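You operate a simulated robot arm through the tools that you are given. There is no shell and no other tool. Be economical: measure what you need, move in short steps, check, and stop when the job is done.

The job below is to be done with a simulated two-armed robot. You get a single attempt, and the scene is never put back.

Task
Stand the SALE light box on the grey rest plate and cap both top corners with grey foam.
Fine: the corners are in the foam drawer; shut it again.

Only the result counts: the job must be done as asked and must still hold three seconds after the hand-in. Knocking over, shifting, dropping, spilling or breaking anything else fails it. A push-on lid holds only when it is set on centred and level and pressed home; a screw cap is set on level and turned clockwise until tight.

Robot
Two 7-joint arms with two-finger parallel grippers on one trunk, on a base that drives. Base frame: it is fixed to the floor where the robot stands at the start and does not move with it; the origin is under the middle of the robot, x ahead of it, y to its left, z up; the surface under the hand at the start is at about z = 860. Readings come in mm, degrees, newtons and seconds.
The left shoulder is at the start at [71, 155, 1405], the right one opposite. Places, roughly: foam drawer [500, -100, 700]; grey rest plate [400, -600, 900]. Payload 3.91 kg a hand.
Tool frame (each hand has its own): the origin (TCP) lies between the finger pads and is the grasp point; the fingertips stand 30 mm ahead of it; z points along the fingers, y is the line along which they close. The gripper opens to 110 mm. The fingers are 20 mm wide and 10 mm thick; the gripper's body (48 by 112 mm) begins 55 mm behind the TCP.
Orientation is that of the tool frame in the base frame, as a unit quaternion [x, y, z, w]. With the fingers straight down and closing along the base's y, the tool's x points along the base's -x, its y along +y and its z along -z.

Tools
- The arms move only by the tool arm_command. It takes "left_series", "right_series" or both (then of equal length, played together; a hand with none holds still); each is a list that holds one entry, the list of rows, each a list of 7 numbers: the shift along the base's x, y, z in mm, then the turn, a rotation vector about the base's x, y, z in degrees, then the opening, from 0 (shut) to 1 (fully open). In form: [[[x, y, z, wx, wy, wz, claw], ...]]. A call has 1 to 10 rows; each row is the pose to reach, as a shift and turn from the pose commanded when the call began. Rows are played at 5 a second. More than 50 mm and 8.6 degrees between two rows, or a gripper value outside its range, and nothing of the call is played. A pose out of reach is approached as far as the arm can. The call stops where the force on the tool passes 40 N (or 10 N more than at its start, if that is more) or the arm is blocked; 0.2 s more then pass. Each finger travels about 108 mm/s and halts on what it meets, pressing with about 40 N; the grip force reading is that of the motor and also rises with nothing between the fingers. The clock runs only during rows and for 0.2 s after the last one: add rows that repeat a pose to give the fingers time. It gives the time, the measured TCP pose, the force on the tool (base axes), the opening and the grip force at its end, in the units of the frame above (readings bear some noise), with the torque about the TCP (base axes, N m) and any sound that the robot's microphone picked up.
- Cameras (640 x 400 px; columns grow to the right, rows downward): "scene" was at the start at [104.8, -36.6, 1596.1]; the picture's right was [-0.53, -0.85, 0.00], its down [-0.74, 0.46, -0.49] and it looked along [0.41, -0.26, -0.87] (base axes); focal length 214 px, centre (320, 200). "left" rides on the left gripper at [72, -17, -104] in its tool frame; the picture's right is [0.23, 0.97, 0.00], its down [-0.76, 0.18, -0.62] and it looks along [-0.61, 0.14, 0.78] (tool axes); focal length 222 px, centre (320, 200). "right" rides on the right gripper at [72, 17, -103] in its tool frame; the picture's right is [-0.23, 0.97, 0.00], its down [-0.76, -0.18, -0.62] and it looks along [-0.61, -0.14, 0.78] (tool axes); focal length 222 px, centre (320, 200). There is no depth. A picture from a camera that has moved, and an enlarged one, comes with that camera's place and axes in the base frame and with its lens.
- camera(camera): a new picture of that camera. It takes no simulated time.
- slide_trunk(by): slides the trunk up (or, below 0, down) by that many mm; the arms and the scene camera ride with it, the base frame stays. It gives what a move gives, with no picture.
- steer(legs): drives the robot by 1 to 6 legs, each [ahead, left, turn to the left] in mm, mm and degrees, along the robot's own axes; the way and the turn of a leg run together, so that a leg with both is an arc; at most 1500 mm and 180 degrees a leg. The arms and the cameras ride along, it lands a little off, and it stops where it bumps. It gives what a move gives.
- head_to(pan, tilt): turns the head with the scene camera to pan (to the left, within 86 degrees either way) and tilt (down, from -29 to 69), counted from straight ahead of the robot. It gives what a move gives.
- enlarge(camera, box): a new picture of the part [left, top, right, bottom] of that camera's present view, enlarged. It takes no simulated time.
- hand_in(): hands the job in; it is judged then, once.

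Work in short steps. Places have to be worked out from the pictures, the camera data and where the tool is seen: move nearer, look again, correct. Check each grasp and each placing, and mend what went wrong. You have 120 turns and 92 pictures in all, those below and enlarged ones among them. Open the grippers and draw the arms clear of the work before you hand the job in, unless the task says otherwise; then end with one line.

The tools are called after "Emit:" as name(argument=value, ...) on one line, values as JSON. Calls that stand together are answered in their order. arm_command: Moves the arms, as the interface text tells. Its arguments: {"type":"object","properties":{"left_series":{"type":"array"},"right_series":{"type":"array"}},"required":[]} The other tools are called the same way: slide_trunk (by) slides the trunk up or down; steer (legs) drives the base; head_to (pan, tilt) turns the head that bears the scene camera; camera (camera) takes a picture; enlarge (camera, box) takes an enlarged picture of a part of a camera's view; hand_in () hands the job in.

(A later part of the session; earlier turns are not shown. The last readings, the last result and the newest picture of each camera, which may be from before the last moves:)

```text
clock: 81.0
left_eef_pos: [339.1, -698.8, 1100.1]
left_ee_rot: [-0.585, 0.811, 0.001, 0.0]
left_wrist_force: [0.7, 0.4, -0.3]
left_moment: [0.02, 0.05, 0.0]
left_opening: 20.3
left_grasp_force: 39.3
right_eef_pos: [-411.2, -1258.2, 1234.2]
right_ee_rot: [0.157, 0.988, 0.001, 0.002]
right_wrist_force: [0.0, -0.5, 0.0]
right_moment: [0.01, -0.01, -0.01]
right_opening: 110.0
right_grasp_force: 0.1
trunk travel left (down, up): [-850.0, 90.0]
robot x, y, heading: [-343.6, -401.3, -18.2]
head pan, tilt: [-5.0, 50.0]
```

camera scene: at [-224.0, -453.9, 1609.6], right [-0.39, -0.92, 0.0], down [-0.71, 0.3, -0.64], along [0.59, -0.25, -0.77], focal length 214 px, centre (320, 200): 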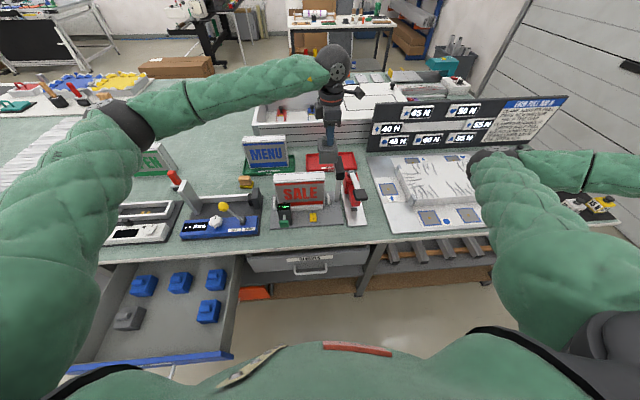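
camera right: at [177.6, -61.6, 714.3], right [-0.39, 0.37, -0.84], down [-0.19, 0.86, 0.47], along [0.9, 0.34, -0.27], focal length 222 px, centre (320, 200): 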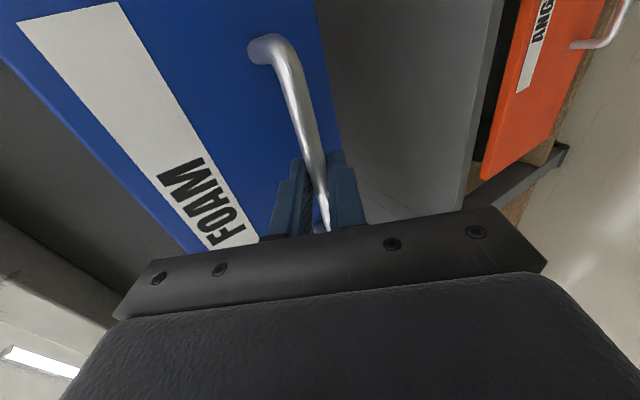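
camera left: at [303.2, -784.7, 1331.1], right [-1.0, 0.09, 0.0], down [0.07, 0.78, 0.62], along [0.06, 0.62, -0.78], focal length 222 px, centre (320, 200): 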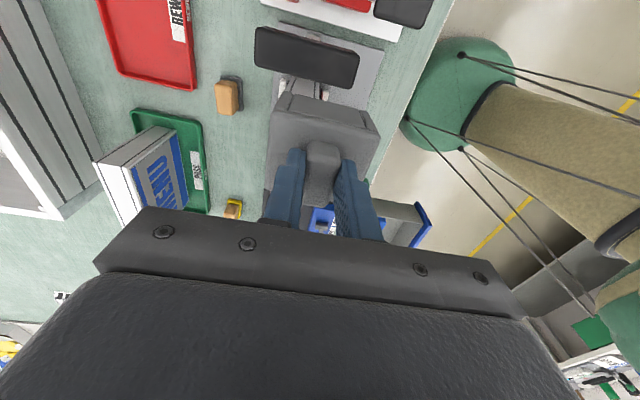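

No force yet at TCP 1100; I continue down.

Emit:
arm_command(left_series=[[[0, 0, -5, 0, 0, 0, 0.1], [0, 0, -10, 0, 0, 0, 0.1], [0, 0, -15, 0, 0, 0, 0.1], [0, 0, -20, 0, 0, 0, 0.1]]])

Emit:
enlarge(camera="scene", box=[280, 155, 360, 205])

```text
clock: 82.0
left_eef_pos: [340.2, -697.5, 1080.3]
left_ee_rot: [-0.585, 0.811, 0.001, 0.0]
left_wrist_force: [0.1, 0.6, -0.6]
left_moment: [0.0, -0.01, -0.01]
left_opening: 20.5
left_grasp_force: 40.1
right_eef_pos: [-412.6, -1258.8, 1234.3]
right_ee_rot: [0.157, 0.988, 0.0, 0.001]
right_wrist_force: [-0.5, -0.1, 0.0]
right_moment: [-0.01, -0.01, 0.01]
right_opening: 109.8
right_grasp_force: 0.1
trunk travel left (down, up): [-850.0, 90.0]
robot x, y, heading: [-340.7, -406.5, -18.0]
head pan, tilt: [-5.0, 50.0]
```

```text
8.00 times, centred on (320, 180) of scene
camera zoom: at [-224.8, -453.5, 1609.8], right [-0.39, -0.92, 0.0], down [-0.71, 0.3, -0.64], along [0.59, -0.25, -0.77], focal length 1716 px, centre (320, 360)
```

zoom: 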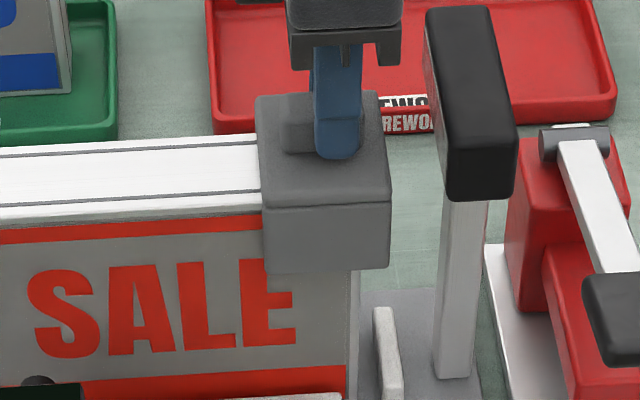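

The cap straddles the corner freely. I continue to the seat, in smaller steps.

Emit:
arm_command(left_series=[[[0, 0, -4, 0, 0, 0, 0.1], [0, 0, -8, 0, 0, 0, 0.1], [0, 0, -11, 0, 0, 0, 0.1], [0, 0, -14, 0, 0, 0, 0.1]]])

```text
clock: 83.0
left_eef_pos: [338.7, -696.1, 1070.0]
left_ee_rot: [-0.585, 0.811, -0.002, 0.0]
left_wrist_force: [5.0, -3.9, 39.0]
left_moment: [-0.08, -0.1, -0.02]
left_opening: 20.4
left_grasp_force: 40.3
right_eef_pos: [-413.8, -1258.3, 1235.0]
right_ee_rot: [0.157, 0.988, 0.001, 0.003]
right_wrist_force: [-0.6, -1.2, 0.5]
right_moment: [0.01, 0.03, -0.01]
right_opening: 109.9
right_grasp_force: 0.1
trunk travel left (down, up): [-850.0, 90.0]
robot x, y, heading: [-346.3, -403.0, -18.3]
head pan, tilt: [-5.0, 50.0]
```

39 N at TCP 1070, about where the ceiling should meet the sign top. I look and press a little more to confirm.

Emit:
arm_command(left_series=[[[0, 0, -2, 0, 0, 0, 0.1], [0, 0, -3, 0, 0, 0, 0.1], [0, 0, -3, 0, 0, 0, 0.1]]])

Emit:
enlarge(camera="scene", box=[280, 155, 360, 205])

Emit:
enlarge(camera="left", box=[240, 60, 400, 160])

```text
clock: 83.4
left_eef_pos: [340.6, -697.3, 1068.9]
left_ee_rot: [-0.585, 0.811, -0.004, 0.001]
left_wrist_force: [-5.8, 4.9, 23.8]
left_moment: [0.43, 0.62, 0.01]
left_opening: 20.7
left_grasp_force: 40.0
right_eef_pos: [-413.1, -1257.5, 1233.7]
right_ee_rot: [0.156, 0.988, 0.001, 0.002]
right_wrist_force: [0.2, -1.3, -0.2]
right_moment: [-0.03, 0.03, 0.0]
right_opening: 110.2
right_grasp_force: 0.1
trunk travel left (down, up): [-850.0, 90.0]
robot x, y, heading: [-339.7, -405.3, -18.2]
head pan, tilt: [-5.0, 50.0]
stopped in row 2 (left hand): the force on the tool passed its limit at 52 N (the readings are from after the stop); the commanded pose is now the measured one
```

```text
8.00 times, centred on (320, 180) of scene
camera zoom: at [-226.0, -452.5, 1609.4], right [-0.39, -0.92, 0.0], down [-0.71, 0.3, -0.64], along [0.59, -0.25, -0.77], focal length 1716 px, centre (320, 360)
```

zoom: 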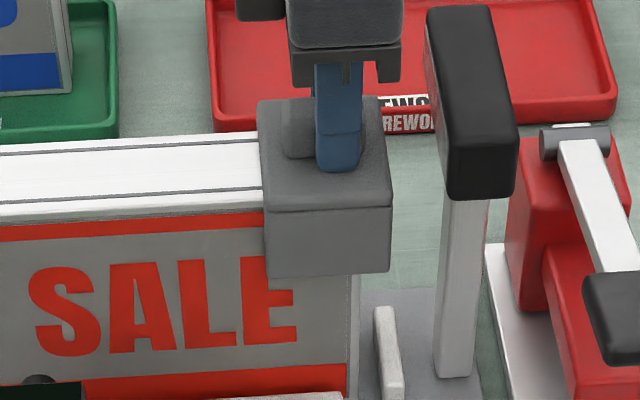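

```text
4.00 times, centred on (320, 110) of left
camera zoom: at [332.8, -771.2, 1173.6], right [-1.0, 0.09, 0.0], down [0.07, 0.78, 0.62], along [0.06, 0.62, -0.79], focal length 888 px, centre (320, 560)
```

zoom: 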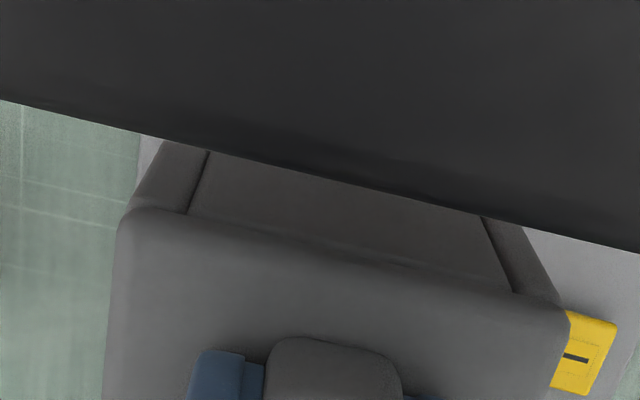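

The cap top is at z≈1033 against the sign top ≈1021 (12 mm wall), so it sits home with a hard stop at 52 N. I open the fingers and lift away.

Emit:
arm_command(left_series=[[[0, 0, 2, 0, 0, 0, 0.3], [0, 0, 2, 0, 0, 0, 0.6], [0, 0, 2, 0, 0, 0, 0.6], [0, 0, 30, 0, 0, 0, 0.6], [0, 0, 70, 0, 0, 0, 0.6], [0, 0, 110, 0, 0, 0, 0.6], [0, 0, 150, 0, 0, 0, 0.6]]])

Emit:
enlarge(camera="scene", box=[256, 150, 368, 220])

Emit:
enlarge(camera="left", box=[208, 60, 432, 200])

```text
clock: 85.0
left_eef_pos: [339.3, -697.8, 1216.1]
left_ee_rot: [-0.584, 0.811, -0.001, -0.001]
left_wrist_force: [-0.3, 0.9, 0.6]
left_moment: [-0.02, 0.01, 0.02]
left_opening: 66.1
left_grasp_force: 0.0
right_eef_pos: [-413.2, -1257.6, 1233.4]
right_ee_rot: [0.157, 0.988, 0.002, 0.002]
right_wrist_force: [-1.5, 0.2, -0.1]
right_moment: [-0.02, 0.0, 0.03]
right_opening: 110.2
right_grasp_force: 0.1
trunk travel left (down, up): [-850.0, 90.0]
robot x, y, heading: [-343.8, -404.2, -18.0]
head pan, tilt: [-5.0, 50.0]
```

```text
5.71 times, centred on (312, 185) of scene
camera zoom: at [-225.8, -453.4, 1609.7], right [-0.39, -0.92, 0.0], down [-0.71, 0.3, -0.64], along [0.59, -0.25, -0.77], focal length 1226 px, centre (366, 286)
```

zoom: 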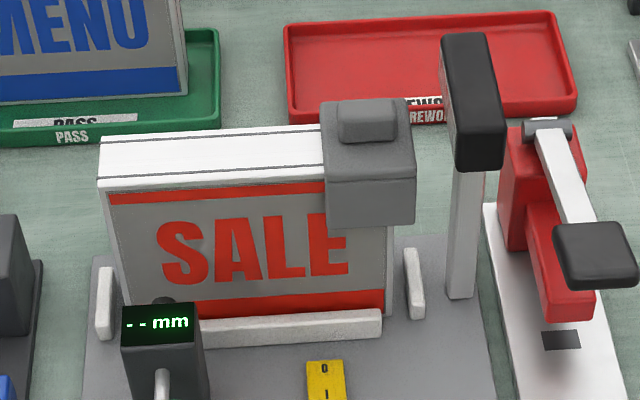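

```text
2.86 times, centred on (320, 130) of left
camera zoom: at [332.3, -771.0, 1321.1], right [-1.0, 0.09, 0.0], down [0.07, 0.78, 0.62], along [0.06, 0.62, -0.78], focal length 635 px, centre (320, 400)
```

zoom: 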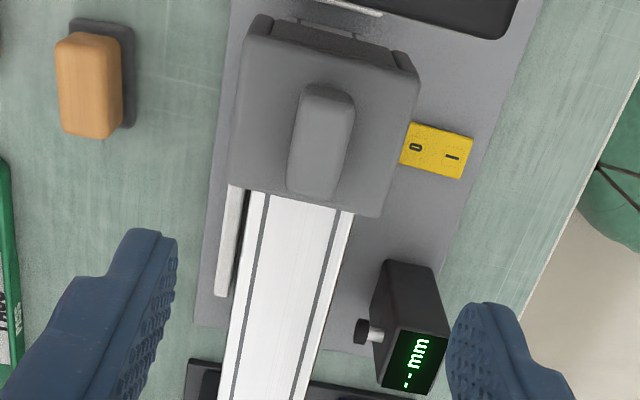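

The right cap sits straight and level. Before fetching the second piece I test, in free air at height, whether the left wrist can turn another +180° (needed for the left corner).

Emit:
arm_command(left_series=[[[0, 0, 2, 0, 0, 8.2, 1], [0, 0, 4, 0, 0, 16.4, 1], [0, 0, 6, 0, 0, 24.6, 1], [0, 0, 8, 0, 0, 32.8, 1], [0, 0, 10, 0, 0, 41, 1], [0, 0, 12, 0, 0, 49.2, 1], [0, 0, 14, 0, 0, 57.4, 1], [0, 0, 14, 0, 0, 65.6, 1], [0, 0, 14, 0, 0, 73.8, 1], [0, 0, 14, 0, 0, 82, 1]]])

Emit:
arm_command(left_series=[[[0, 0, 0, 0, 0, 8.2, 1], [0, 0, 0, 0, 0, 16.4, 1], [0, 0, 0, 0, 0, 24.6, 1], [0, 0, 0, 0, 0, 32.8, 1], [0, 0, 0, 0, 0, 41, 1], [0, 0, 0, 0, 0, 49.2, 1], [0, 0, 0, 0, 0, 57.4, 1], [0, 0, 0, 0, 0, 65.6, 1], [0, 0, 0, 0, 0, 73.8, 1], [0, 0, 0, 0, 0, 82, 1]]])

```text
clock: 87.2
left_eef_pos: [341.5, -698.3, 1232.2]
left_ee_rot: [0.974, -0.227, 0.001, 0.0]
left_wrist_force: [0.0, -0.2, 0.0]
left_moment: [0.01, -0.01, -0.01]
left_opening: 110.3
left_grasp_force: 0.0
right_eef_pos: [-413.0, -1258.3, 1233.5]
right_ee_rot: [0.157, 0.988, 0.001, 0.002]
right_wrist_force: [-0.1, -1.5, 0.0]
right_moment: [-0.01, 0.02, -0.02]
right_opening: 109.8
right_grasp_force: 0.1
trunk travel left (down, up): [-850.0, 90.0]
robot x, y, heading: [-340.5, -407.1, -18.2]
head pan, tilt: [-5.0, 50.0]
```

```text
clock: 89.4
left_eef_pos: [341.0, -698.8, 1230.9]
left_ee_rot: [0.884, 0.467, 0.0, -0.002]
left_wrist_force: [0.4, 0.3, 0.7]
left_moment: [0.02, 0.04, 0.02]
left_opening: 110.2
left_grasp_force: 0.0
right_eef_pos: [-412.1, -1259.1, 1232.4]
right_ee_rot: [0.156, 0.988, 0.001, 0.001]
right_wrist_force: [-0.5, 0.4, 0.2]
right_moment: [-0.04, 0.0, 0.03]
right_opening: 110.0
right_grasp_force: 0.0
trunk travel left (down, up): [-850.0, 90.0]
robot x, y, heading: [-340.5, -407.0, -17.8]
head pan, tilt: [-5.0, 50.0]
```

It turns freely. I finish to a full +180° (this orientation will be used for the pick; the place uses the former one), then drive back to the drawer.

Emit:
arm_command(left_series=[[[0, 0, 0, 0, 0, 8, 1], [0, 0, 0, 0, 0, 16, 1]]])

Emit:
steer(legs=[[-340, 0, 0], [0, 690, 0]])

Emit:
slide_trunk(by=-250)

Emit:
camera(camera="scene")

```text
clock: 90.0
left_eef_pos: [340.7, -698.3, 1230.8]
left_ee_rot: [0.811, 0.586, 0.0, -0.002]
left_wrist_force: [0.0, 0.1, 0.7]
left_moment: [0.0, 0.01, 0.0]
left_opening: 110.1
left_grasp_force: 0.0
right_eef_pos: [-410.5, -1258.6, 1233.8]
right_ee_rot: [0.157, 0.988, 0.001, 0.002]
right_wrist_force: [-0.6, -0.1, 0.6]
right_moment: [0.0, 0.02, -0.01]
right_opening: 110.2
right_grasp_force: 0.0
trunk travel left (down, up): [-850.0, 90.0]
robot x, y, heading: [-341.5, -407.0, -17.9]
head pan, tilt: [-5.0, 50.0]
```

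```text
clock: 95.6
left_eef_pos: [230.5, 68.5, 1230.6]
left_ee_rot: [0.809, 0.588, 0.0, -0.002]
left_wrist_force: [0.6, 1.1, 0.1]
left_moment: [0.04, 0.0, 0.03]
left_opening: 110.1
left_grasp_force: 0.0
right_eef_pos: [-517.9, -496.1, 1233.1]
right_ee_rot: [0.153, 0.988, 0.001, 0.002]
right_wrist_force: [-0.4, -0.1, 0.2]
right_moment: [0.01, 0.02, -0.01]
right_opening: 109.8
right_grasp_force: 0.0
trunk travel left (down, up): [-850.0, 90.0]
robot x, y, heading: [-452.6, 357.1, -17.5]
head pan, tilt: [-5.0, 50.0]
```

```text
clock: 98.2
left_eef_pos: [230.8, 69.4, 980.7]
left_ee_rot: [0.809, 0.587, -0.001, -0.002]
left_wrist_force: [-0.7, -0.6, 0.7]
left_moment: [0.0, 0.03, 0.01]
left_opening: 110.3
left_grasp_force: 0.1
right_eef_pos: [-518.5, -495.1, 985.0]
right_ee_rot: [0.153, 0.988, 0.001, 0.002]
right_wrist_force: [-0.1, -0.1, -0.9]
right_moment: [-0.02, 0.0, 0.01]
right_opening: 110.1
right_grasp_force: 0.0
trunk travel left (down, up): [-600.0, 340.0]
robot x, y, heading: [-456.5, 355.1, -17.7]
head pan, tilt: [-5.0, 50.0]
```

```text
29 pictures are left
camera scene: at [-336.4, 310.0, 1359.9], right [-0.38, -0.92, 0.0], down [-0.71, 0.29, -0.64], along [0.59, -0.25, -0.77], focal length 214 px, centre (320, 200)
```

scene: 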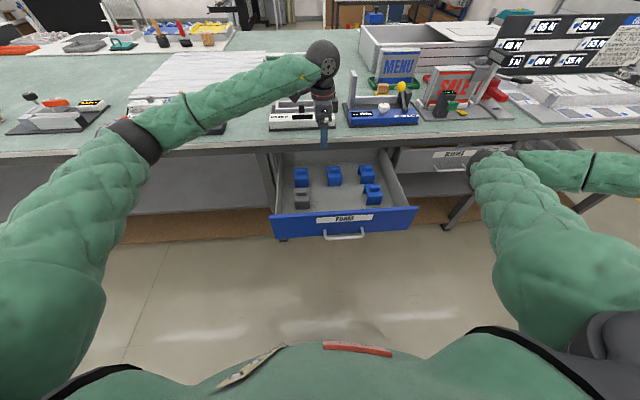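

The last grey piece should be at n≈173, s≈217.5 (same row as the first). I move above it and descend to z≈780 with the fingers open.

Emit:
arm_command(left_series=[[[1, 41, 0, 0, 0, 0, 1], [2, 83, -5, 0, 0, 0, 1], [2, 83, -50, 0, 0, 0, 1], [2, 83, -100, 0, 0, 0, 1], [2, 83, -150, 0, 0, 0, 1], [2, 83, -200, 0, 0, 0, 1]]])

Emit:
camera(camera="left")

Emit:
enlarge(camera="scene", box=[264, 140, 392, 220])

```text
clock: 99.6
left_eef_pos: [232.1, 151.8, 779.2]
left_ee_rot: [0.809, 0.587, -0.001, -0.001]
left_wrist_force: [0.4, -0.9, -0.4]
left_moment: [0.02, 0.0, -0.03]
left_opening: 110.1
left_grasp_force: 0.0
right_eef_pos: [-517.8, -495.8, 985.1]
right_ee_rot: [0.153, 0.988, 0.001, 0.002]
right_wrist_force: [0.8, 0.3, -0.8]
right_moment: [-0.01, 0.0, 0.03]
right_opening: 110.2
right_grasp_force: 0.1
trunk travel left (down, up): [-600.0, 340.0]
robot x, y, heading: [-453.1, 355.4, -17.8]
head pan, tilt: [-5.0, 50.0]
```

```text
28 pictures are left
camera left: at [239.1, 226.1, 883.3], right [1.0, -0.09, 0.0], down [-0.07, -0.78, 0.62], along [-0.05, -0.62, -0.78], focal length 222 px, centre (320, 200)
```

left: 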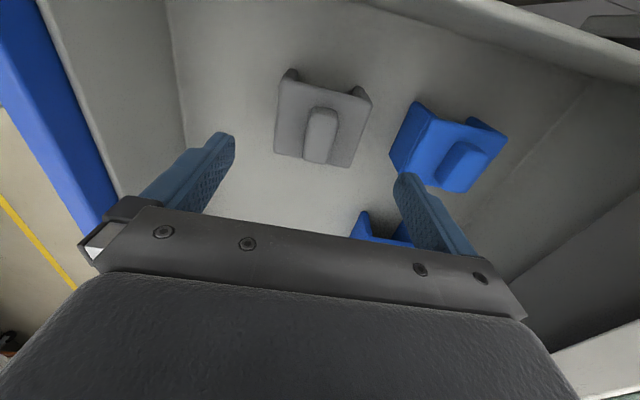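

```text
5.00 times, centred on (328, 180) of scene
camera zoom: at [-335.6, 310.4, 1359.8], right [-0.38, -0.92, 0.0], down [-0.71, 0.29, -0.64], along [0.59, -0.25, -0.77], focal length 1072 px, centre (280, 300)
```

zoom: 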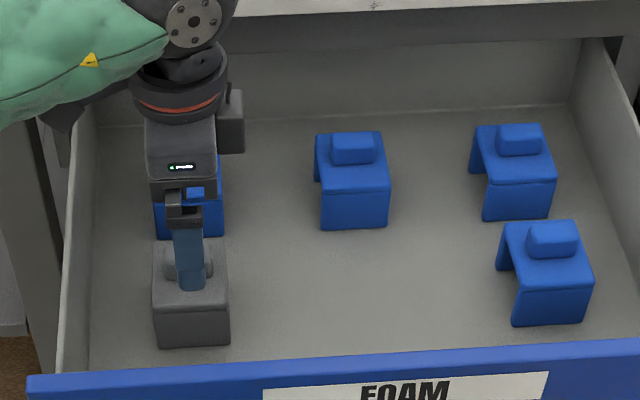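

The knob is well between the fingers, about 4.5 mm further left. I correct, descend to TCP 731 and close.

Emit:
arm_command(left_series=[[[1.4, 4.3, -25, 0, 0, 0, 0.8], [1.4, 4.3, -48, 0, 0, 0, 0.7], [1.4, 4.3, -48, 0, 0, 0, 0.45], [1.4, 4.3, -48, 0, 0, 0, 0.1], [1.4, 4.3, -48, 0, 0, 0, 0.1], [1.4, 4.3, -48, 0, 0, 0, 0.1]]])

Emit:
arm_command(left_series=[[[0, 0, 10, 0, 0, 0, 0.1], [0, 0, 50, 0, 0, 0, 0.1], [0, 0, 100, 0, 0, 0, 0.1], [0, 0, 145, 0, 0, 0, 0.1], [0, 0, 190, 0, 0, 0, 0.1], [0, 0, 245, 0, 0, 0, 0.1]]])

```text
clock: 101.0
left_eef_pos: [233.8, 155.9, 733.3]
left_ee_rot: [0.809, 0.588, 0.0, -0.002]
left_wrist_force: [-0.1, -0.1, 0.2]
left_moment: [0.03, 0.01, 0.01]
left_opening: 20.4
left_grasp_force: 39.7
right_eef_pos: [-518.2, -495.5, 983.6]
right_ee_rot: [0.154, 0.988, 0.001, 0.002]
right_wrist_force: [0.4, 0.2, -0.4]
right_moment: [0.02, -0.01, 0.01]
right_opening: 110.1
right_grasp_force: 0.0
trunk travel left (down, up): [-600.0, 340.0]
robot x, y, heading: [-451.8, 356.8, -17.6]
head pan, tilt: [-5.0, 50.0]
```

```text
refused: row 6 steps farther than a row can; nothing moved
```

The second knob is gripped (20.4 mm). I lift with smaller steps.

Emit:
arm_command(left_series=[[[0, 0, 10, 0, 0, 0, 0.1], [0, 0, 50, 0, 0, 0, 0.1], [0, 0, 95, 0, 0, 0, 0.1], [0, 0, 140, 0, 0, 0, 0.1], [0, 0, 185, 0, 0, 0, 0.1], [0, 0, 230, 0, 0, 0, 0.1], [0, 0, 245, 0, 0, 0, 0.1]]])

Emit:
enlarge(camera="scene", box=[248, 80, 408, 180])

Emit:
enlarge(camera="left", box=[208, 60, 432, 200])

```text
clock: 102.6
left_eef_pos: [234.3, 156.6, 978.2]
left_ee_rot: [0.808, 0.589, -0.001, -0.002]
left_wrist_force: [0.1, 1.1, 0.2]
left_moment: [0.03, 0.01, 0.0]
left_opening: 20.4
left_grasp_force: 39.9
right_eef_pos: [-517.7, -495.7, 983.7]
right_ee_rot: [0.154, 0.988, 0.001, 0.002]
right_wrist_force: [-0.1, 1.0, 0.0]
right_moment: [-0.05, 0.02, 0.02]
right_opening: 109.9
right_grasp_force: 0.1
trunk travel left (down, up): [-600.0, 340.0]
robot x, y, heading: [-453.6, 351.5, -17.7]
head pan, tilt: [-5.0, 50.0]
```

```text
4.00 times, centred on (328, 130) of scene
camera zoom: at [-336.2, 309.9, 1359.7], right [-0.38, -0.92, 0.0], down [-0.71, 0.29, -0.64], along [0.59, -0.25, -0.77], focal length 858 px, centre (288, 480)
```

zoom: 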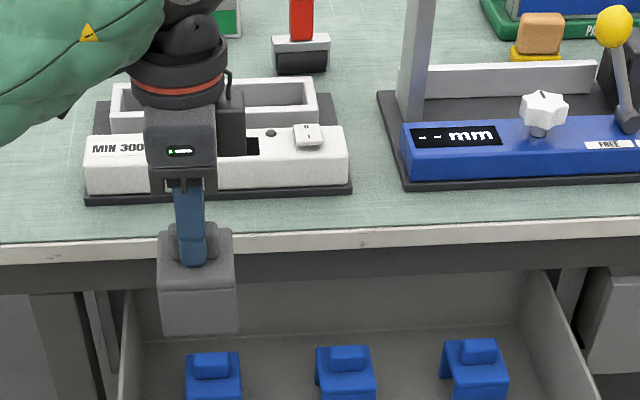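

```text
2.86 times, centred on (320, 130) of left
camera zoom: at [240.9, 230.3, 1081.9], right [1.0, -0.09, 0.0], down [-0.07, -0.78, 0.62], along [-0.06, -0.62, -0.78], focal length 635 px, centre (320, 400)
```

zoom: 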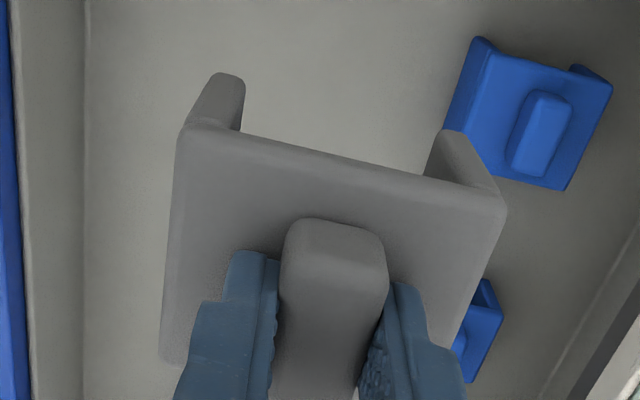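

Both views show the piece held level and centred. I raise the trunk and turn the hand back by 180°.

Emit:
slide_trunk(by=250)

Emit:
arm_command(left_series=[[[0, 0, 0, 0, 0, -8.2, 0.1], [0, 0, 0, 0, 0, -16.4, 0.1], [0, 0, 0, 0, 0, -24.6, 0.1], [0, 0, 0, 0, 0, -32.8, 0.1], [0, 0, 0, 0, 0, -41, 0.1], [0, 0, 0, 0, 0, -49.2, 0.1], [0, 0, 0, 0, 0, -57.4, 0.1], [0, 0, 0, 0, 0, -65.6, 0.1], [0, 0, 0, 0, 0, -73.8, 0.1], [0, 0, 0, 0, 0, -82, 0.1]]])

Emit:
arm_command(left_series=[[[0, 0, 0, 0, 0, -8.2, 0.1], [0, 0, 0, 0, 0, -16.4, 0.1], [0, 0, 0, 0, 0, -24.6, 0.1], [0, 0, 0, 0, 0, -32.8, 0.1], [0, 0, 0, 0, 0, -41, 0.1], [0, 0, 0, 0, 0, -49.2, 0.1], [0, 0, 0, 0, 0, -57.4, 0.1], [0, 0, 0, 0, 0, -65.6, 0.1], [0, 0, 0, 0, 0, -73.8, 0.1], [0, 0, 0, 0, 0, -82, 0.1]]])

Emit:
arm_command(left_series=[[[0, 0, 0, 0, 0, -8.2, 0.1], [0, 0, 0, 0, 0, -16.5, 0.1]]])

```text
clock: 105.2
left_eef_pos: [234.5, 156.4, 1228.1]
left_ee_rot: [0.809, 0.587, 0.0, -0.002]
left_wrist_force: [0.0, 0.1, 0.0]
left_moment: [-0.01, 0.02, 0.0]
left_opening: 20.3
left_grasp_force: 39.9
right_eef_pos: [-519.1, -496.1, 1233.3]
right_ee_rot: [0.153, 0.988, 0.002, 0.001]
right_wrist_force: [0.9, -0.4, 0.3]
right_moment: [-0.03, 0.0, 0.0]
right_opening: 110.0
right_grasp_force: 0.2
trunk travel left (down, up): [-850.0, 90.0]
robot x, y, heading: [-454.6, 355.2, -17.5]
head pan, tilt: [-5.0, 50.0]
```

```text
clock: 107.4
left_eef_pos: [233.9, 156.7, 1227.8]
left_ee_rot: [0.996, -0.088, 0.001, -0.001]
left_wrist_force: [0.5, -0.3, -0.3]
left_moment: [0.02, 0.02, 0.0]
left_opening: 20.6
left_grasp_force: 40.0
right_eef_pos: [-517.9, -496.3, 1235.0]
right_ee_rot: [0.153, 0.988, 0.001, 0.001]
right_wrist_force: [0.2, -1.0, -0.4]
right_moment: [0.01, 0.03, 0.01]
right_opening: 110.0
right_grasp_force: 0.1
trunk travel left (down, up): [-850.0, 90.0]
robot x, y, heading: [-454.1, 359.0, -17.6]
head pan, tilt: [-5.0, 50.0]
```

```text
clock: 109.6
left_eef_pos: [234.8, 156.7, 1228.5]
left_ee_rot: [-0.693, 0.72, -0.001, 0.0]
left_wrist_force: [0.1, -0.6, -0.7]
left_moment: [-0.01, -0.02, -0.02]
left_opening: 20.1
left_grasp_force: 39.8
right_eef_pos: [-519.1, -496.8, 1233.6]
right_ee_rot: [0.155, 0.988, 0.002, 0.002]
right_wrist_force: [0.0, -0.8, -0.7]
right_moment: [0.02, -0.02, -0.04]
right_opening: 109.9
right_grasp_force: 0.1
trunk travel left (down, up): [-850.0, 90.0]
robot x, y, heading: [-453.2, 360.4, -17.7]
head pan, tilt: [-5.0, 50.0]
```

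```text
clock: 110.2
left_eef_pos: [235.2, 156.9, 1227.5]
left_ee_rot: [-0.582, 0.813, 0.0, 0.0]
left_wrist_force: [-0.6, 0.2, 0.4]
left_moment: [0.02, 0.02, 0.0]
left_opening: 20.4
left_grasp_force: 40.5
right_eef_pos: [-518.9, -496.4, 1233.7]
right_ee_rot: [0.153, 0.988, 0.0, 0.002]
right_wrist_force: [-0.2, 0.4, -0.4]
right_moment: [0.01, 0.01, -0.03]
right_opening: 110.0
right_grasp_force: 0.1
trunk travel left (down, up): [-850.0, 90.0]
robot x, y, heading: [-455.3, 354.0, -17.4]
head pan, tilt: [-5.0, 50.0]
```

I drive back in front of the plate.

Emit:
steer(legs=[[0, -685, 0], [342, 0, -0.6]])

Emit:
camera(camera="scene")

```text
clock: 115.8
left_eef_pos: [353.9, -604.7, 1228.3]
left_ee_rot: [-0.58, 0.815, -0.001, 0.0]
left_wrist_force: [-0.4, -0.1, -0.8]
left_moment: [0.0, 0.05, 0.02]
left_opening: 20.4
left_grasp_force: 39.7
right_eef_pos: [-404.5, -1249.4, 1233.2]
right_ee_rot: [0.159, 0.987, 0.001, 0.001]
right_wrist_force: [-0.4, -0.1, 0.0]
right_moment: [-0.02, 0.0, -0.04]
right_opening: 110.2
right_grasp_force: 0.1
trunk travel left (down, up): [-850.0, 90.0]
robot x, y, heading: [-332.7, -398.4, -18.0]
head pan, tilt: [-5.0, 50.0]
```

```text
24 pictures are left
camera scene: at [-214.5, -446.2, 1609.8], right [-0.39, -0.92, 0.0], down [-0.7, 0.3, -0.64], along [0.59, -0.25, -0.77], focal length 214 px, centre (320, 200)
```

scene: 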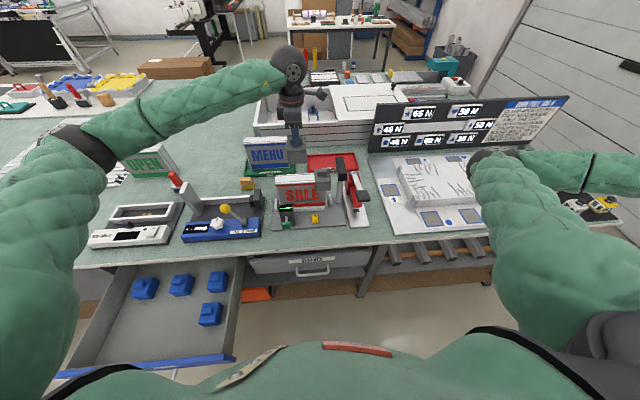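

TCP at n≈526, s≈−463. I move above the left corner (n≈541, s≈−387.6), correct the yaw by +0.8°, and descend to just above the sign.

Emit:
arm_command(left_series=[[[19, 33, 0, 0, 0, 0.4, 0.1], [38.2, 67, 0, 0, 0, 0.8, 0.1], [38.2, 67, -40, 0, 0, 0.8, 0.1], [38.2, 67, -75, 0, 0, 0.8, 0.1], [38.2, 67, -98, 0, 0, 0.8, 0.1]]])

Emit:
enlarge(camera="scene", box=[256, 150, 352, 210])

Emit:
enlarge(camera="left", box=[208, 60, 432, 200])

```text
clock: 117.0
left_eef_pos: [393.5, -538.5, 1130.4]
left_ee_rot: [-0.587, 0.81, -0.002, -0.001]
left_wrist_force: [-0.1, -0.1, -1.7]
left_moment: [0.0, 0.01, 0.05]
left_opening: 20.3
left_grasp_force: 40.5
right_eef_pos: [-405.2, -1250.1, 1234.5]
right_ee_rot: [0.159, 0.987, 0.001, 0.002]
right_wrist_force: [0.0, 0.1, 0.2]
right_moment: [0.0, 0.0, 0.02]
right_opening: 110.0
right_grasp_force: 0.1
trunk travel left (down, up): [-850.0, 90.0]
robot x, y, heading: [-327.9, -392.6, -18.1]
head pan, tilt: [-5.0, 50.0]
```

```text
6.67 times, centred on (304, 180) of scene
camera zoom: at [-214.0, -445.9, 1609.8], right [-0.39, -0.92, 0.0], down [-0.7, 0.3, -0.64], along [0.59, -0.25, -0.77], focal length 1430 px, centre (427, 333)
```

zoom: 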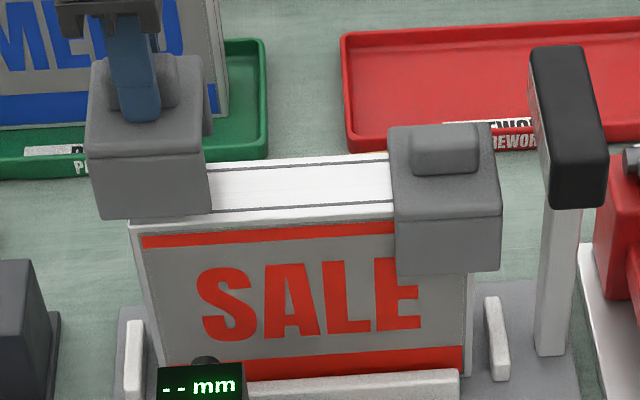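

```text
2.86 times, centred on (320, 130) of left
camera zoom: at [386.2, -611.4, 1234.1], right [-1.0, 0.09, 0.0], down [0.07, 0.78, 0.62], along [0.06, 0.62, -0.78], focal length 635 px, centre (320, 400)
```

zoom: 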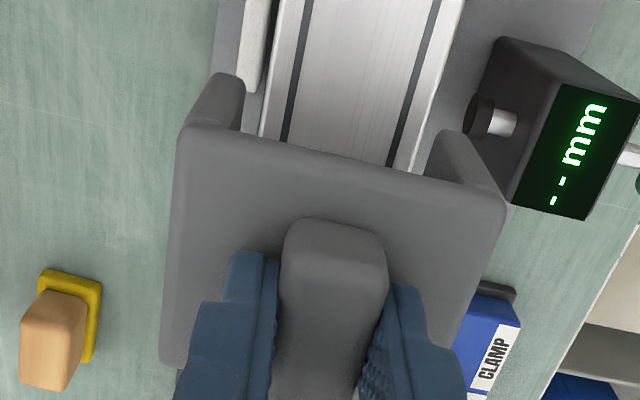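

The slot centre is ~2 mm too far in n and the end wall ~2 mm too far in. I correct (n −1.7, s +2) and lower gently.

Emit:
arm_command(left_series=[[[-1, 2.4, 0, 0, 0, 0, 0.1], [-1, 2.4, -6, 0, 0, 0, 0.1], [-1, 2.4, -12, 0, 0, 0, 0.1], [-1, 2.4, -18, 0, 0, 0, 0.1], [-1, 2.4, -24, 0, 0, 0, 0.1], [-1, 2.4, -30, 0, 0, 0, 0.1]]])

Emit:
enlarge(camera="scene", box=[256, 150, 352, 210])

```text
clock: 118.4
left_eef_pos: [391.0, -535.3, 1099.8]
left_ee_rot: [-0.586, 0.811, -0.001, 0.0]
left_wrist_force: [-0.5, -0.1, -1.1]
left_moment: [-0.02, 0.03, -0.04]
left_opening: 20.3
left_grasp_force: 39.9
right_eef_pos: [-404.6, -1249.9, 1234.2]
right_ee_rot: [0.16, 0.987, 0.001, 0.001]
right_wrist_force: [-0.1, 0.5, 0.4]
right_moment: [0.02, -0.01, 0.03]
right_opening: 110.0
right_grasp_force: 0.1
trunk travel left (down, up): [-850.0, 90.0]
robot x, y, heading: [-327.6, -397.6, -18.2]
head pan, tilt: [-5.0, 50.0]
```

```text
6.67 times, centred on (304, 180) of scene
camera zoom: at [-214.4, -446.0, 1609.8], right [-0.39, -0.92, 0.0], down [-0.7, 0.3, -0.64], along [0.59, -0.25, -0.77], focal length 1430 px, centre (427, 333)
```

zoom: 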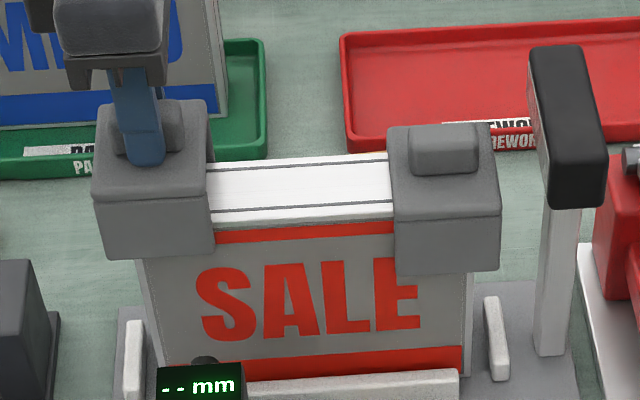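

It straddles without force; overhang is ~15 mm versus 13 at the right cap, so I shift 1.5 mm back inward and go on down to the seat.

Emit:
arm_command(left_series=[[[0.5, -1.7, -3, 0, 0, 0, 0.1], [0.5, -1.7, -9, 0, 0, 0, 0.1], [0.5, -1.7, -15, 0, 0, 0, 0.1], [0.5, -1.7, -20, 0, 0, 0, 0.1], [0.5, -1.7, -24, 0, 0, 0, 0.1], [0.5, -1.7, -28, 0, 0, 0, 0.1], [0.5, -1.7, -31, 0, 0, 0, 0.1]]])

```text
clock: 120.0
left_eef_pos: [392.3, -538.4, 1069.8]
left_ee_rot: [-0.585, 0.811, -0.001, 0.0]
left_wrist_force: [0.7, 1.3, 5.3]
left_moment: [-0.01, 0.07, 0.01]
left_opening: 20.2
left_grasp_force: 40.8
right_eef_pos: [-405.9, -1250.1, 1233.2]
right_ee_rot: [0.159, 0.987, 0.001, 0.001]
right_wrist_force: [-0.7, 0.3, 0.1]
right_moment: [0.02, -0.01, -0.02]
right_opening: 109.9
right_grasp_force: 0.0
trunk travel left (down, up): [-850.0, 90.0]
robot x, y, heading: [-330.1, -396.2, -18.4]
head pan, tilt: [-5.0, 50.0]
```

Contact begins (5 N) at TCP 1070. I press until the force limit.

Emit:
arm_command(left_series=[[[0, 0, -2, 0, 0, 0, 0.1], [0, 0, -4, 0, 0, 0, 0.1], [0, 0, -6, 0, 0, 0, 0.1], [0, 0, -7, 0, 0, 0, 0.1]]])

Emit:
enlarge(camera="scene", box=[256, 150, 352, 210])

```text
clock: 120.7
left_eef_pos: [393.5, -538.4, 1069.8]
left_ee_rot: [-0.586, 0.81, -0.005, 0.0]
left_wrist_force: [-5.3, 3.0, 19.3]
left_moment: [0.43, 0.69, -0.01]
left_opening: 20.3
left_grasp_force: 40.6
right_eef_pos: [-404.7, -1248.8, 1232.8]
right_ee_rot: [0.159, 0.987, 0.002, 0.002]
right_wrist_force: [1.1, -0.9, 0.4]
right_moment: [0.03, -0.01, -0.02]
right_opening: 110.0
right_grasp_force: 0.0
trunk travel left (down, up): [-850.0, 90.0]
robot x, y, heading: [-334.8, -398.6, -18.2]
head pan, tilt: [-5.0, 50.0]
stopped in row 3 (left hand): the force on the tool passed its limit at 42 N (the readings are from after the stop); the commanded pose is now the measured one
```

```text
6.67 times, centred on (304, 180) of scene
camera zoom: at [-215.8, -445.5, 1609.7], right [-0.39, -0.92, 0.0], down [-0.7, 0.3, -0.64], along [0.59, -0.25, -0.77], focal length 1430 px, centre (427, 333)
```

zoom: 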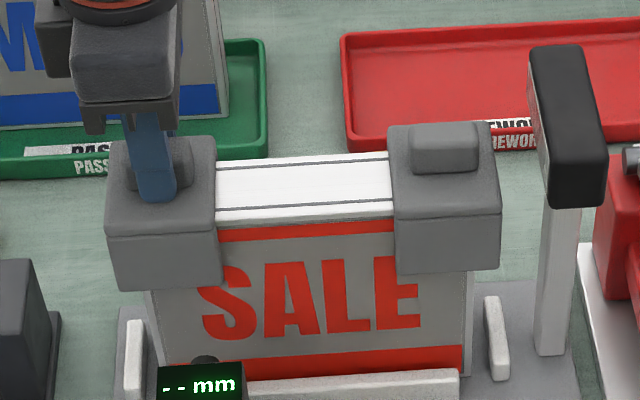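

The hard stop came at TCP 1070, but the left cap looks a few millimetres higher than the right one. I enlarge to compare.

Emit:
enlarge(camera="scene", box=[268, 165, 300, 197])

Emit:
enlarge(camera="left", box=[208, 60, 432, 200])

```text
12.50 times, centred on (284, 181) of scene
camera zoom: at [-215.8, -445.5, 1609.7], right [-0.39, -0.92, 0.0], down [-0.7, 0.3, -0.64], along [0.59, -0.25, -0.77], focal length 2681 px, centre (770, 438)
```

zoom: 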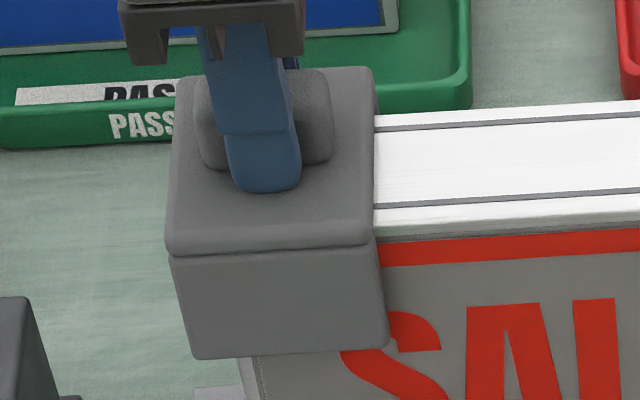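

```text
2.86 times, centred on (320, 130) of left
camera zoom: at [385.6, -611.0, 1173.9], right [-1.0, 0.09, -0.01], down [0.07, 0.78, 0.62], along [0.06, 0.61, -0.79], focal length 635 px, centre (320, 400)
```

zoom: 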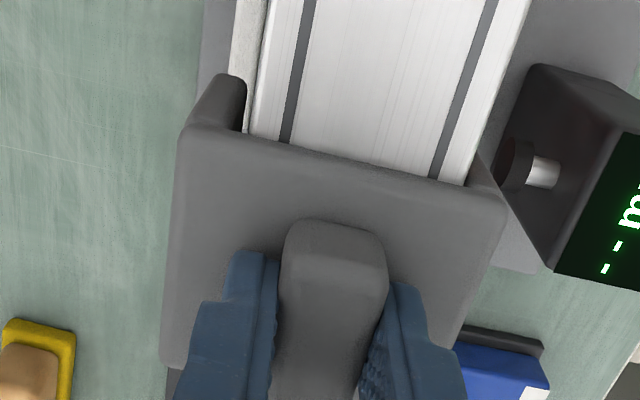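

Numbers agree: left cap top ≈1033, bottom ≈987 against ≈1032/985 for the right one, sign top ≈1021. For certainty I press once more a little harder.

Emit:
arm_command(left_series=[[[0, 0, -1.5, 0, 0, 0, 0.1], [0, 0, -3, 0, 0, 0, 0.1], [0, 0, -3, 0, 0, 0, 0.1]]])

Emit:
arm_command(left_series=[[[0, 0, -1.5, 0, 0, 0, 0.1], [0, 0, -3, 0, 0, 0, 0.1], [0, 0, -4, 0, 0, 0, 0.1]]])

```text
clock: 121.4
left_eef_pos: [393.8, -539.1, 1069.3]
left_ee_rot: [-0.586, 0.81, -0.007, 0.0]
left_wrist_force: [-8.1, 4.3, 23.9]
left_moment: [0.62, 1.13, -0.05]
left_opening: 20.6
left_grasp_force: 39.8
right_eef_pos: [-405.8, -1249.1, 1233.7]
right_ee_rot: [0.158, 0.987, 0.001, 0.002]
right_wrist_force: [0.8, -0.2, -0.2]
right_moment: [0.03, 0.0, -0.01]
right_opening: 109.9
right_grasp_force: 0.0
trunk travel left (down, up): [-850.0, 90.0]
robot x, y, heading: [-330.9, -398.4, -18.2]
head pan, tilt: [-5.0, 50.0]
stopped in row 3 (left hand): the force on the tool passed its limit at 41 N (the readings are from after the stop); the commanded pose is now the measured one
```

```text
clock: 122.0
left_eef_pos: [394.4, -539.3, 1069.7]
left_ee_rot: [-0.587, 0.81, -0.009, 0.002]
left_wrist_force: [-9.3, 4.7, 24.2]
left_moment: [0.73, 1.26, -0.11]
left_opening: 20.5
left_grasp_force: 40.6
right_eef_pos: [-405.7, -1248.6, 1233.2]
right_ee_rot: [0.159, 0.987, 0.001, 0.001]
right_wrist_force: [0.4, 0.4, -0.2]
right_moment: [0.01, 0.06, -0.02]
right_opening: 110.1
right_grasp_force: 0.0
trunk travel left (down, up): [-850.0, 90.0]
robot x, y, heading: [-334.2, -401.9, -18.1]
head pan, tilt: [-5.0, 50.0]
stopped in row 2 (left hand): the force on the tool passed its limit at 42 N (the readings are from after the stop); the commanded pose is now the measured one
```

A rigid stop, so it is home. I relieve the sideways drift, open and lift straight off.

Emit:
arm_command(left_series=[[[-1.5, 0.8, 2, 0, 0, 0, 0.3], [-1.5, 0.8, 2, 0, 0, 0, 0.6], [-1.5, 0.8, 2, 0, 0, 0, 0.6], [-1.5, 0.8, 30, 0, 0, 0, 0.6], [-1.5, 0.8, 75, 0, 0, 0, 0.6], [-1.5, 0.8, 120, 0, 0, 0, 0.6], [-1.5, 0.8, 160, 0, 0, 0, 0.6]]])

Emit:
enlarge(camera="left", box=[160, 0, 480, 200])

Emit:
enlarge(camera="scene", box=[256, 150, 352, 210])

```text
clock: 123.6
left_eef_pos: [393.2, -539.7, 1228.1]
left_ee_rot: [-0.586, 0.81, -0.007, 0.0]
left_wrist_force: [0.1, 1.0, 0.9]
left_moment: [0.04, 0.0, -0.01]
left_opening: 66.1
left_grasp_force: 0.1
right_eef_pos: [-406.1, -1249.4, 1233.3]
right_ee_rot: [0.158, 0.987, 0.001, 0.003]
right_wrist_force: [-0.8, -0.1, -0.1]
right_moment: [-0.03, -0.01, 0.05]
right_opening: 110.0
right_grasp_force: 0.2
trunk travel left (down, up): [-850.0, 90.0]
robot x, y, heading: [-331.9, -399.7, -18.2]
head pan, tilt: [-5.0, 50.0]
```

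```text
2.00 times, centred on (320, 100) of left
camera zoom: at [385.2, -611.7, 1331.8], right [-1.0, 0.09, -0.01], down [0.06, 0.79, 0.62], along [0.06, 0.61, -0.79], focal length 444 px, centre (320, 400)
```

zoom: 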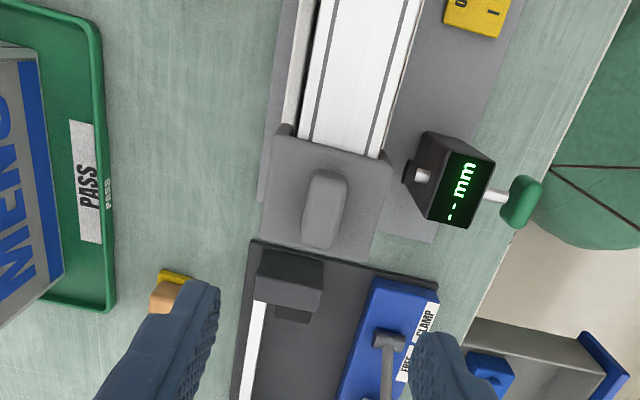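

```text
6.67 times, centred on (304, 180) of scene
camera zoom: at [-215.3, -446.0, 1609.7], right [-0.39, -0.92, 0.0], down [-0.7, 0.3, -0.64], along [0.59, -0.25, -0.77], focal length 1430 px, centre (427, 333)
```

zoom: 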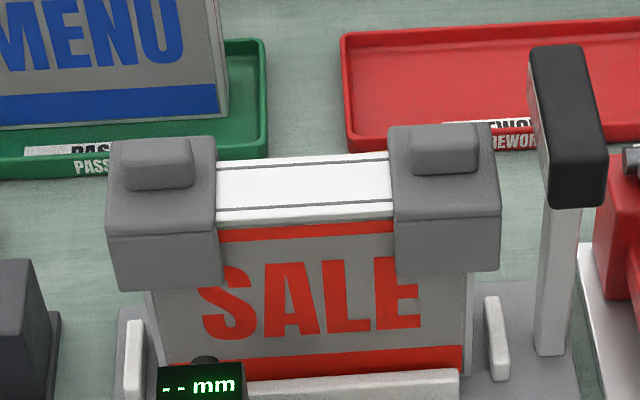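

Both caps are on. The front-edge offsets look unequal, so I enlarge the right cap for comparison.

Emit:
enlarge(camera="scene", box=[302, 163, 334, 195])

Emit:
enlarge(camera="scene", box=[268, 165, 300, 197])

```text
12.50 times, centred on (318, 179) of scene
camera zoom: at [-215.3, -446.0, 1609.7], right [-0.39, -0.92, 0.0], down [-0.7, 0.3, -0.64], along [0.59, -0.25, -0.77], focal length 2681 px, centre (345, 462)
```

zoom: 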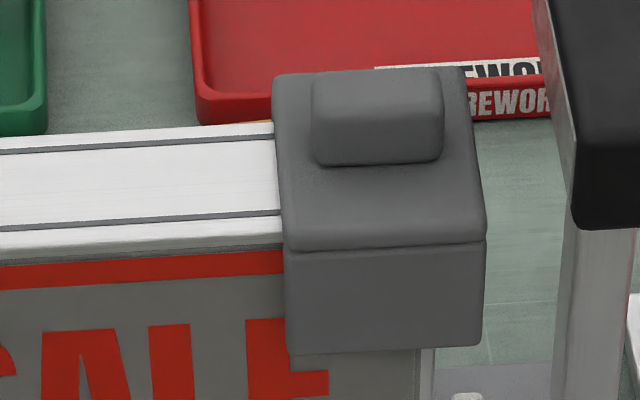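

```text
12.50 times, centred on (284, 181) of scene
camera zoom: at [-215.3, -446.0, 1609.7], right [-0.39, -0.92, 0.0], down [-0.7, 0.3, -0.64], along [0.59, -0.25, -0.77], focal length 2681 px, centre (770, 438)
```

zoom: 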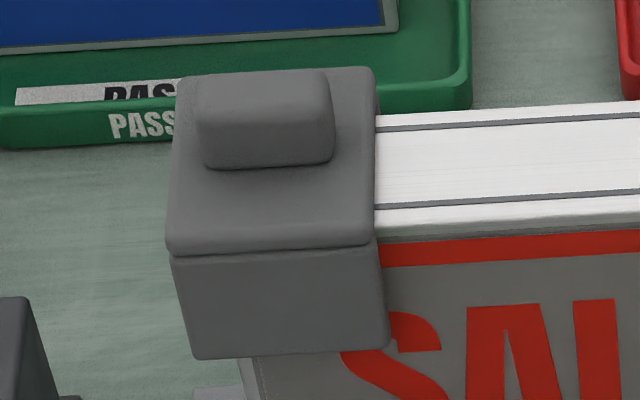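

Both caps sit equally home (front edges match within ~1.5 mm). Now the drawer: I drive back to it, then unwind the left wrist and close its fingers.

Emit:
steer(legs=[[-310, 0, 0], [0, 484, 0]])

Emit:
arm_command(left_series=[[[-10, 0, 0, 0, 0, -8.2, 0.3], [-20, 0, 0, 0, 0, -16.4, 0.1], [-30, 0, 0, 0, 0, -24.6, 0], [-40, 0, 0, 0, 0, -32.8, 0], [-50, 0, 0, 0, 0, -41, 0], [-60, 0, 0, 0, 0, -49.2, 0], [-70, 0, 0, 0, 0, -57.4, 0], [-80, 0, 0, 0, 0, -65.6, 0], [-90, 0, 0, 0, 0, -73.8, 0], [-100, 0, 0, 0, 0, -82, 0]]])

Emit:
slide_trunk(by=-250)

```text
clock: 128.2
left_eef_pos: [248.7, 20.5, 1227.4]
left_ee_rot: [-0.589, 0.808, -0.007, 0.001]
left_wrist_force: [0.3, -0.5, 0.1]
left_moment: [0.02, 0.0, 0.01]
left_opening: 65.9
left_grasp_force: 0.1
right_eef_pos: [-546.3, -694.8, 1233.7]
right_ee_rot: [0.156, 0.988, 0.002, 0.002]
right_wrist_force: [-0.2, 0.1, -0.3]
right_moment: [0.01, 0.03, 0.03]
right_opening: 109.8
right_grasp_force: 0.1
trunk travel left (down, up): [-850.0, 90.0]
robot x, y, heading: [-475.4, 156.2, -18.0]
head pan, tilt: [-5.0, 50.0]
```

```text
clock: 130.3
left_eef_pos: [147.7, 22.0, 1226.7]
left_ee_rot: [0.087, 0.996, -0.005, -0.004]
left_wrist_force: [-0.2, 0.5, -0.2]
left_moment: [-0.01, -0.02, 0.02]
left_opening: 0.1
left_grasp_force: 37.6
right_eef_pos: [-545.8, -693.0, 1232.8]
right_ee_rot: [0.156, 0.988, 0.002, 0.002]
right_wrist_force: [0.1, 0.1, 0.6]
right_moment: [-0.01, -0.01, -0.04]
right_opening: 110.0
right_grasp_force: 0.0
trunk travel left (down, up): [-850.0, 90.0]
robot x, y, heading: [-476.0, 161.4, -17.9]
head pan, tilt: [-5.0, 50.0]
```

```text
clock: 132.9
left_eef_pos: [149.3, 21.4, 978.5]
left_ee_rot: [0.086, 0.996, -0.006, -0.005]
left_wrist_force: [0.4, 0.5, 0.4]
left_moment: [0.0, 0.0, 0.04]
left_opening: 0.0
left_grasp_force: 38.3
right_eef_pos: [-546.2, -693.1, 983.5]
right_ee_rot: [0.155, 0.988, 0.0, 0.002]
right_wrist_force: [-1.4, 0.4, -0.1]
right_moment: [0.01, -0.03, -0.03]
right_opening: 109.9
right_grasp_force: 0.0
trunk travel left (down, up): [-600.0, 340.0]
robot x, y, heading: [-475.9, 157.1, -17.8]
head pan, tilt: [-5.0, 50.0]
```

I bring the closed left hand back in front of the drawer face (n≈−70), straighten its yaw, then pitch it 40° forward while lowering.

Emit:
arm_command(left_series=[[[-38.9, 12.9, 0, 0, 0, -8.3, 0], [-77.8, 25.8, 0, 0, 0, -8.3, 0], [-116.7, 38.6, 0, 0, 0, -8.3, 0], [-155.6, 51.5, 0, 0, 0, -8.3, 0], [-194.6, 64.3, 0, 0, 0, -8.3, 0]]])

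Emit:
arm_command(left_series=[[[0, 0, -45, -2.5, -7.6, 0, 0], [0, 0, -90, -5, -15.2, 0, 0], [0, 0, -135, -7.5, -22.8, 0, 0], [0, 0, -180, -10, -30.4, 0, 0], [0, 0, -225, -12.5, -38, 0, 0], [0, 0, -240, -12.5, -38, 0, 0]]])

Emit:
camera(camera="scene")

```text
clock: 134.1
left_eef_pos: [-46.1, 86.4, 979.5]
left_ee_rot: [0.157, 0.988, -0.006, -0.004]
left_wrist_force: [-0.7, 0.4, 0.8]
left_moment: [0.02, 0.01, -0.02]
left_opening: 0.1
left_grasp_force: 37.4
right_eef_pos: [-545.9, -692.9, 984.1]
right_ee_rot: [0.156, 0.988, 0.001, 0.001]
right_wrist_force: [-0.4, -0.6, -0.2]
right_moment: [0.0, 0.02, 0.03]
right_opening: 109.9
right_grasp_force: 0.1
trunk travel left (down, up): [-600.0, 340.0]
robot x, y, heading: [-475.8, 154.9, -17.8]
head pan, tilt: [-5.0, 50.0]
```

```text
clock: 135.5
left_eef_pos: [-46.8, 87.3, 736.5]
left_ee_rot: [0.15, 0.929, -0.06, 0.333]
left_wrist_force: [-0.2, 0.3, -0.4]
left_moment: [-0.04, 0.01, -0.01]
left_opening: 0.0
left_grasp_force: 37.4
left hand out of reach, approached as far as the arm can: row 1, 2, 3, 4
right_eef_pos: [-545.1, -692.7, 985.4]
right_ee_rot: [0.155, 0.988, 0.001, 0.002]
right_wrist_force: [1.2, -0.1, 1.3]
right_moment: [-0.02, -0.02, 0.0]
right_opening: 109.9
right_grasp_force: 0.1
trunk travel left (down, up): [-600.0, 340.0]
robot x, y, heading: [-478.0, 159.3, -17.8]
head pan, tilt: [-5.0, 50.0]
```

```text
13 pictures are left
camera scene: at [-360.4, 112.7, 1360.0], right [-0.39, -0.92, 0.0], down [-0.71, 0.3, -0.64], along [0.59, -0.25, -0.77], focal length 214 px, centre (320, 200)
```

scene: 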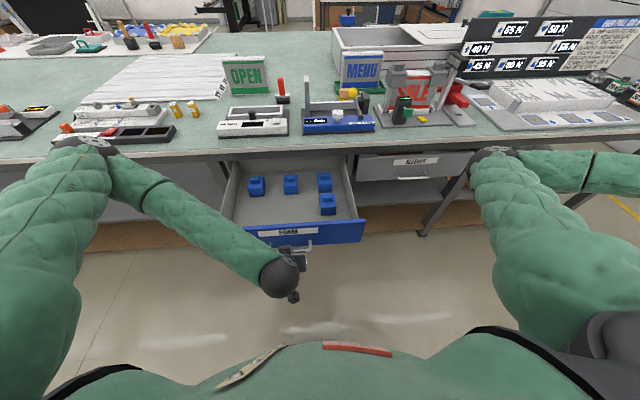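

The closed fingers are in front of the drawer face above the handle. I push forward along +n.

Emit:
arm_command(left_series=[[[38, -12.5, 0, 0, 0, 0, 0], [61.7, -20.4, 0, 0, 0, 0, 0], [76, -25.1, 0, 0, 0, 0, 0], [95, -31.4, 0, 0, 0, 0, 0], [118.7, -39.2, 0, 0, 0, 0, 0], [142.4, -47, 0, 0, 0, 0, 0], [166, -54.9, 0, 0, 0, 0, 0], [190, -62.7, 0, 0, 0, 0, 0], [213.6, -70.6, 0, 0, 0, 0, 0], [237.4, -78.4, 0, 0, 0, 0, 0]]])

Emit:
camera(camera="scene")

```text
clock: 137.7
left_eef_pos: [191.2, 6.6, 737.6]
left_ee_rot: [0.151, 0.929, -0.06, 0.333]
left_wrist_force: [-0.4, -0.8, -0.2]
left_moment: [0.0, 0.01, 0.01]
left_opening: 0.2
left_grasp_force: 37.2
right_eef_pos: [-543.8, -694.5, 983.1]
right_ee_rot: [0.155, 0.988, 0.002, 0.002]
right_wrist_force: [-0.9, 0.4, -0.7]
right_moment: [-0.01, -0.01, 0.02]
right_opening: 109.8
right_grasp_force: 0.0
trunk travel left (down, up): [-600.0, 340.0]
robot x, y, heading: [-477.0, 160.6, -17.8]
head pan, tilt: [-5.0, 50.0]
```

```text
12 pictures are left
camera scene: at [-359.9, 111.2, 1359.7], right [-0.39, -0.92, 0.0], down [-0.71, 0.3, -0.64], along [0.59, -0.25, -0.77], focal length 214 px, centre (320, 200)
```

scene: 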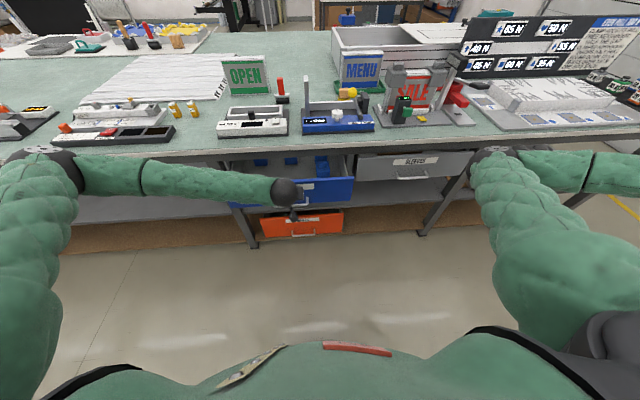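

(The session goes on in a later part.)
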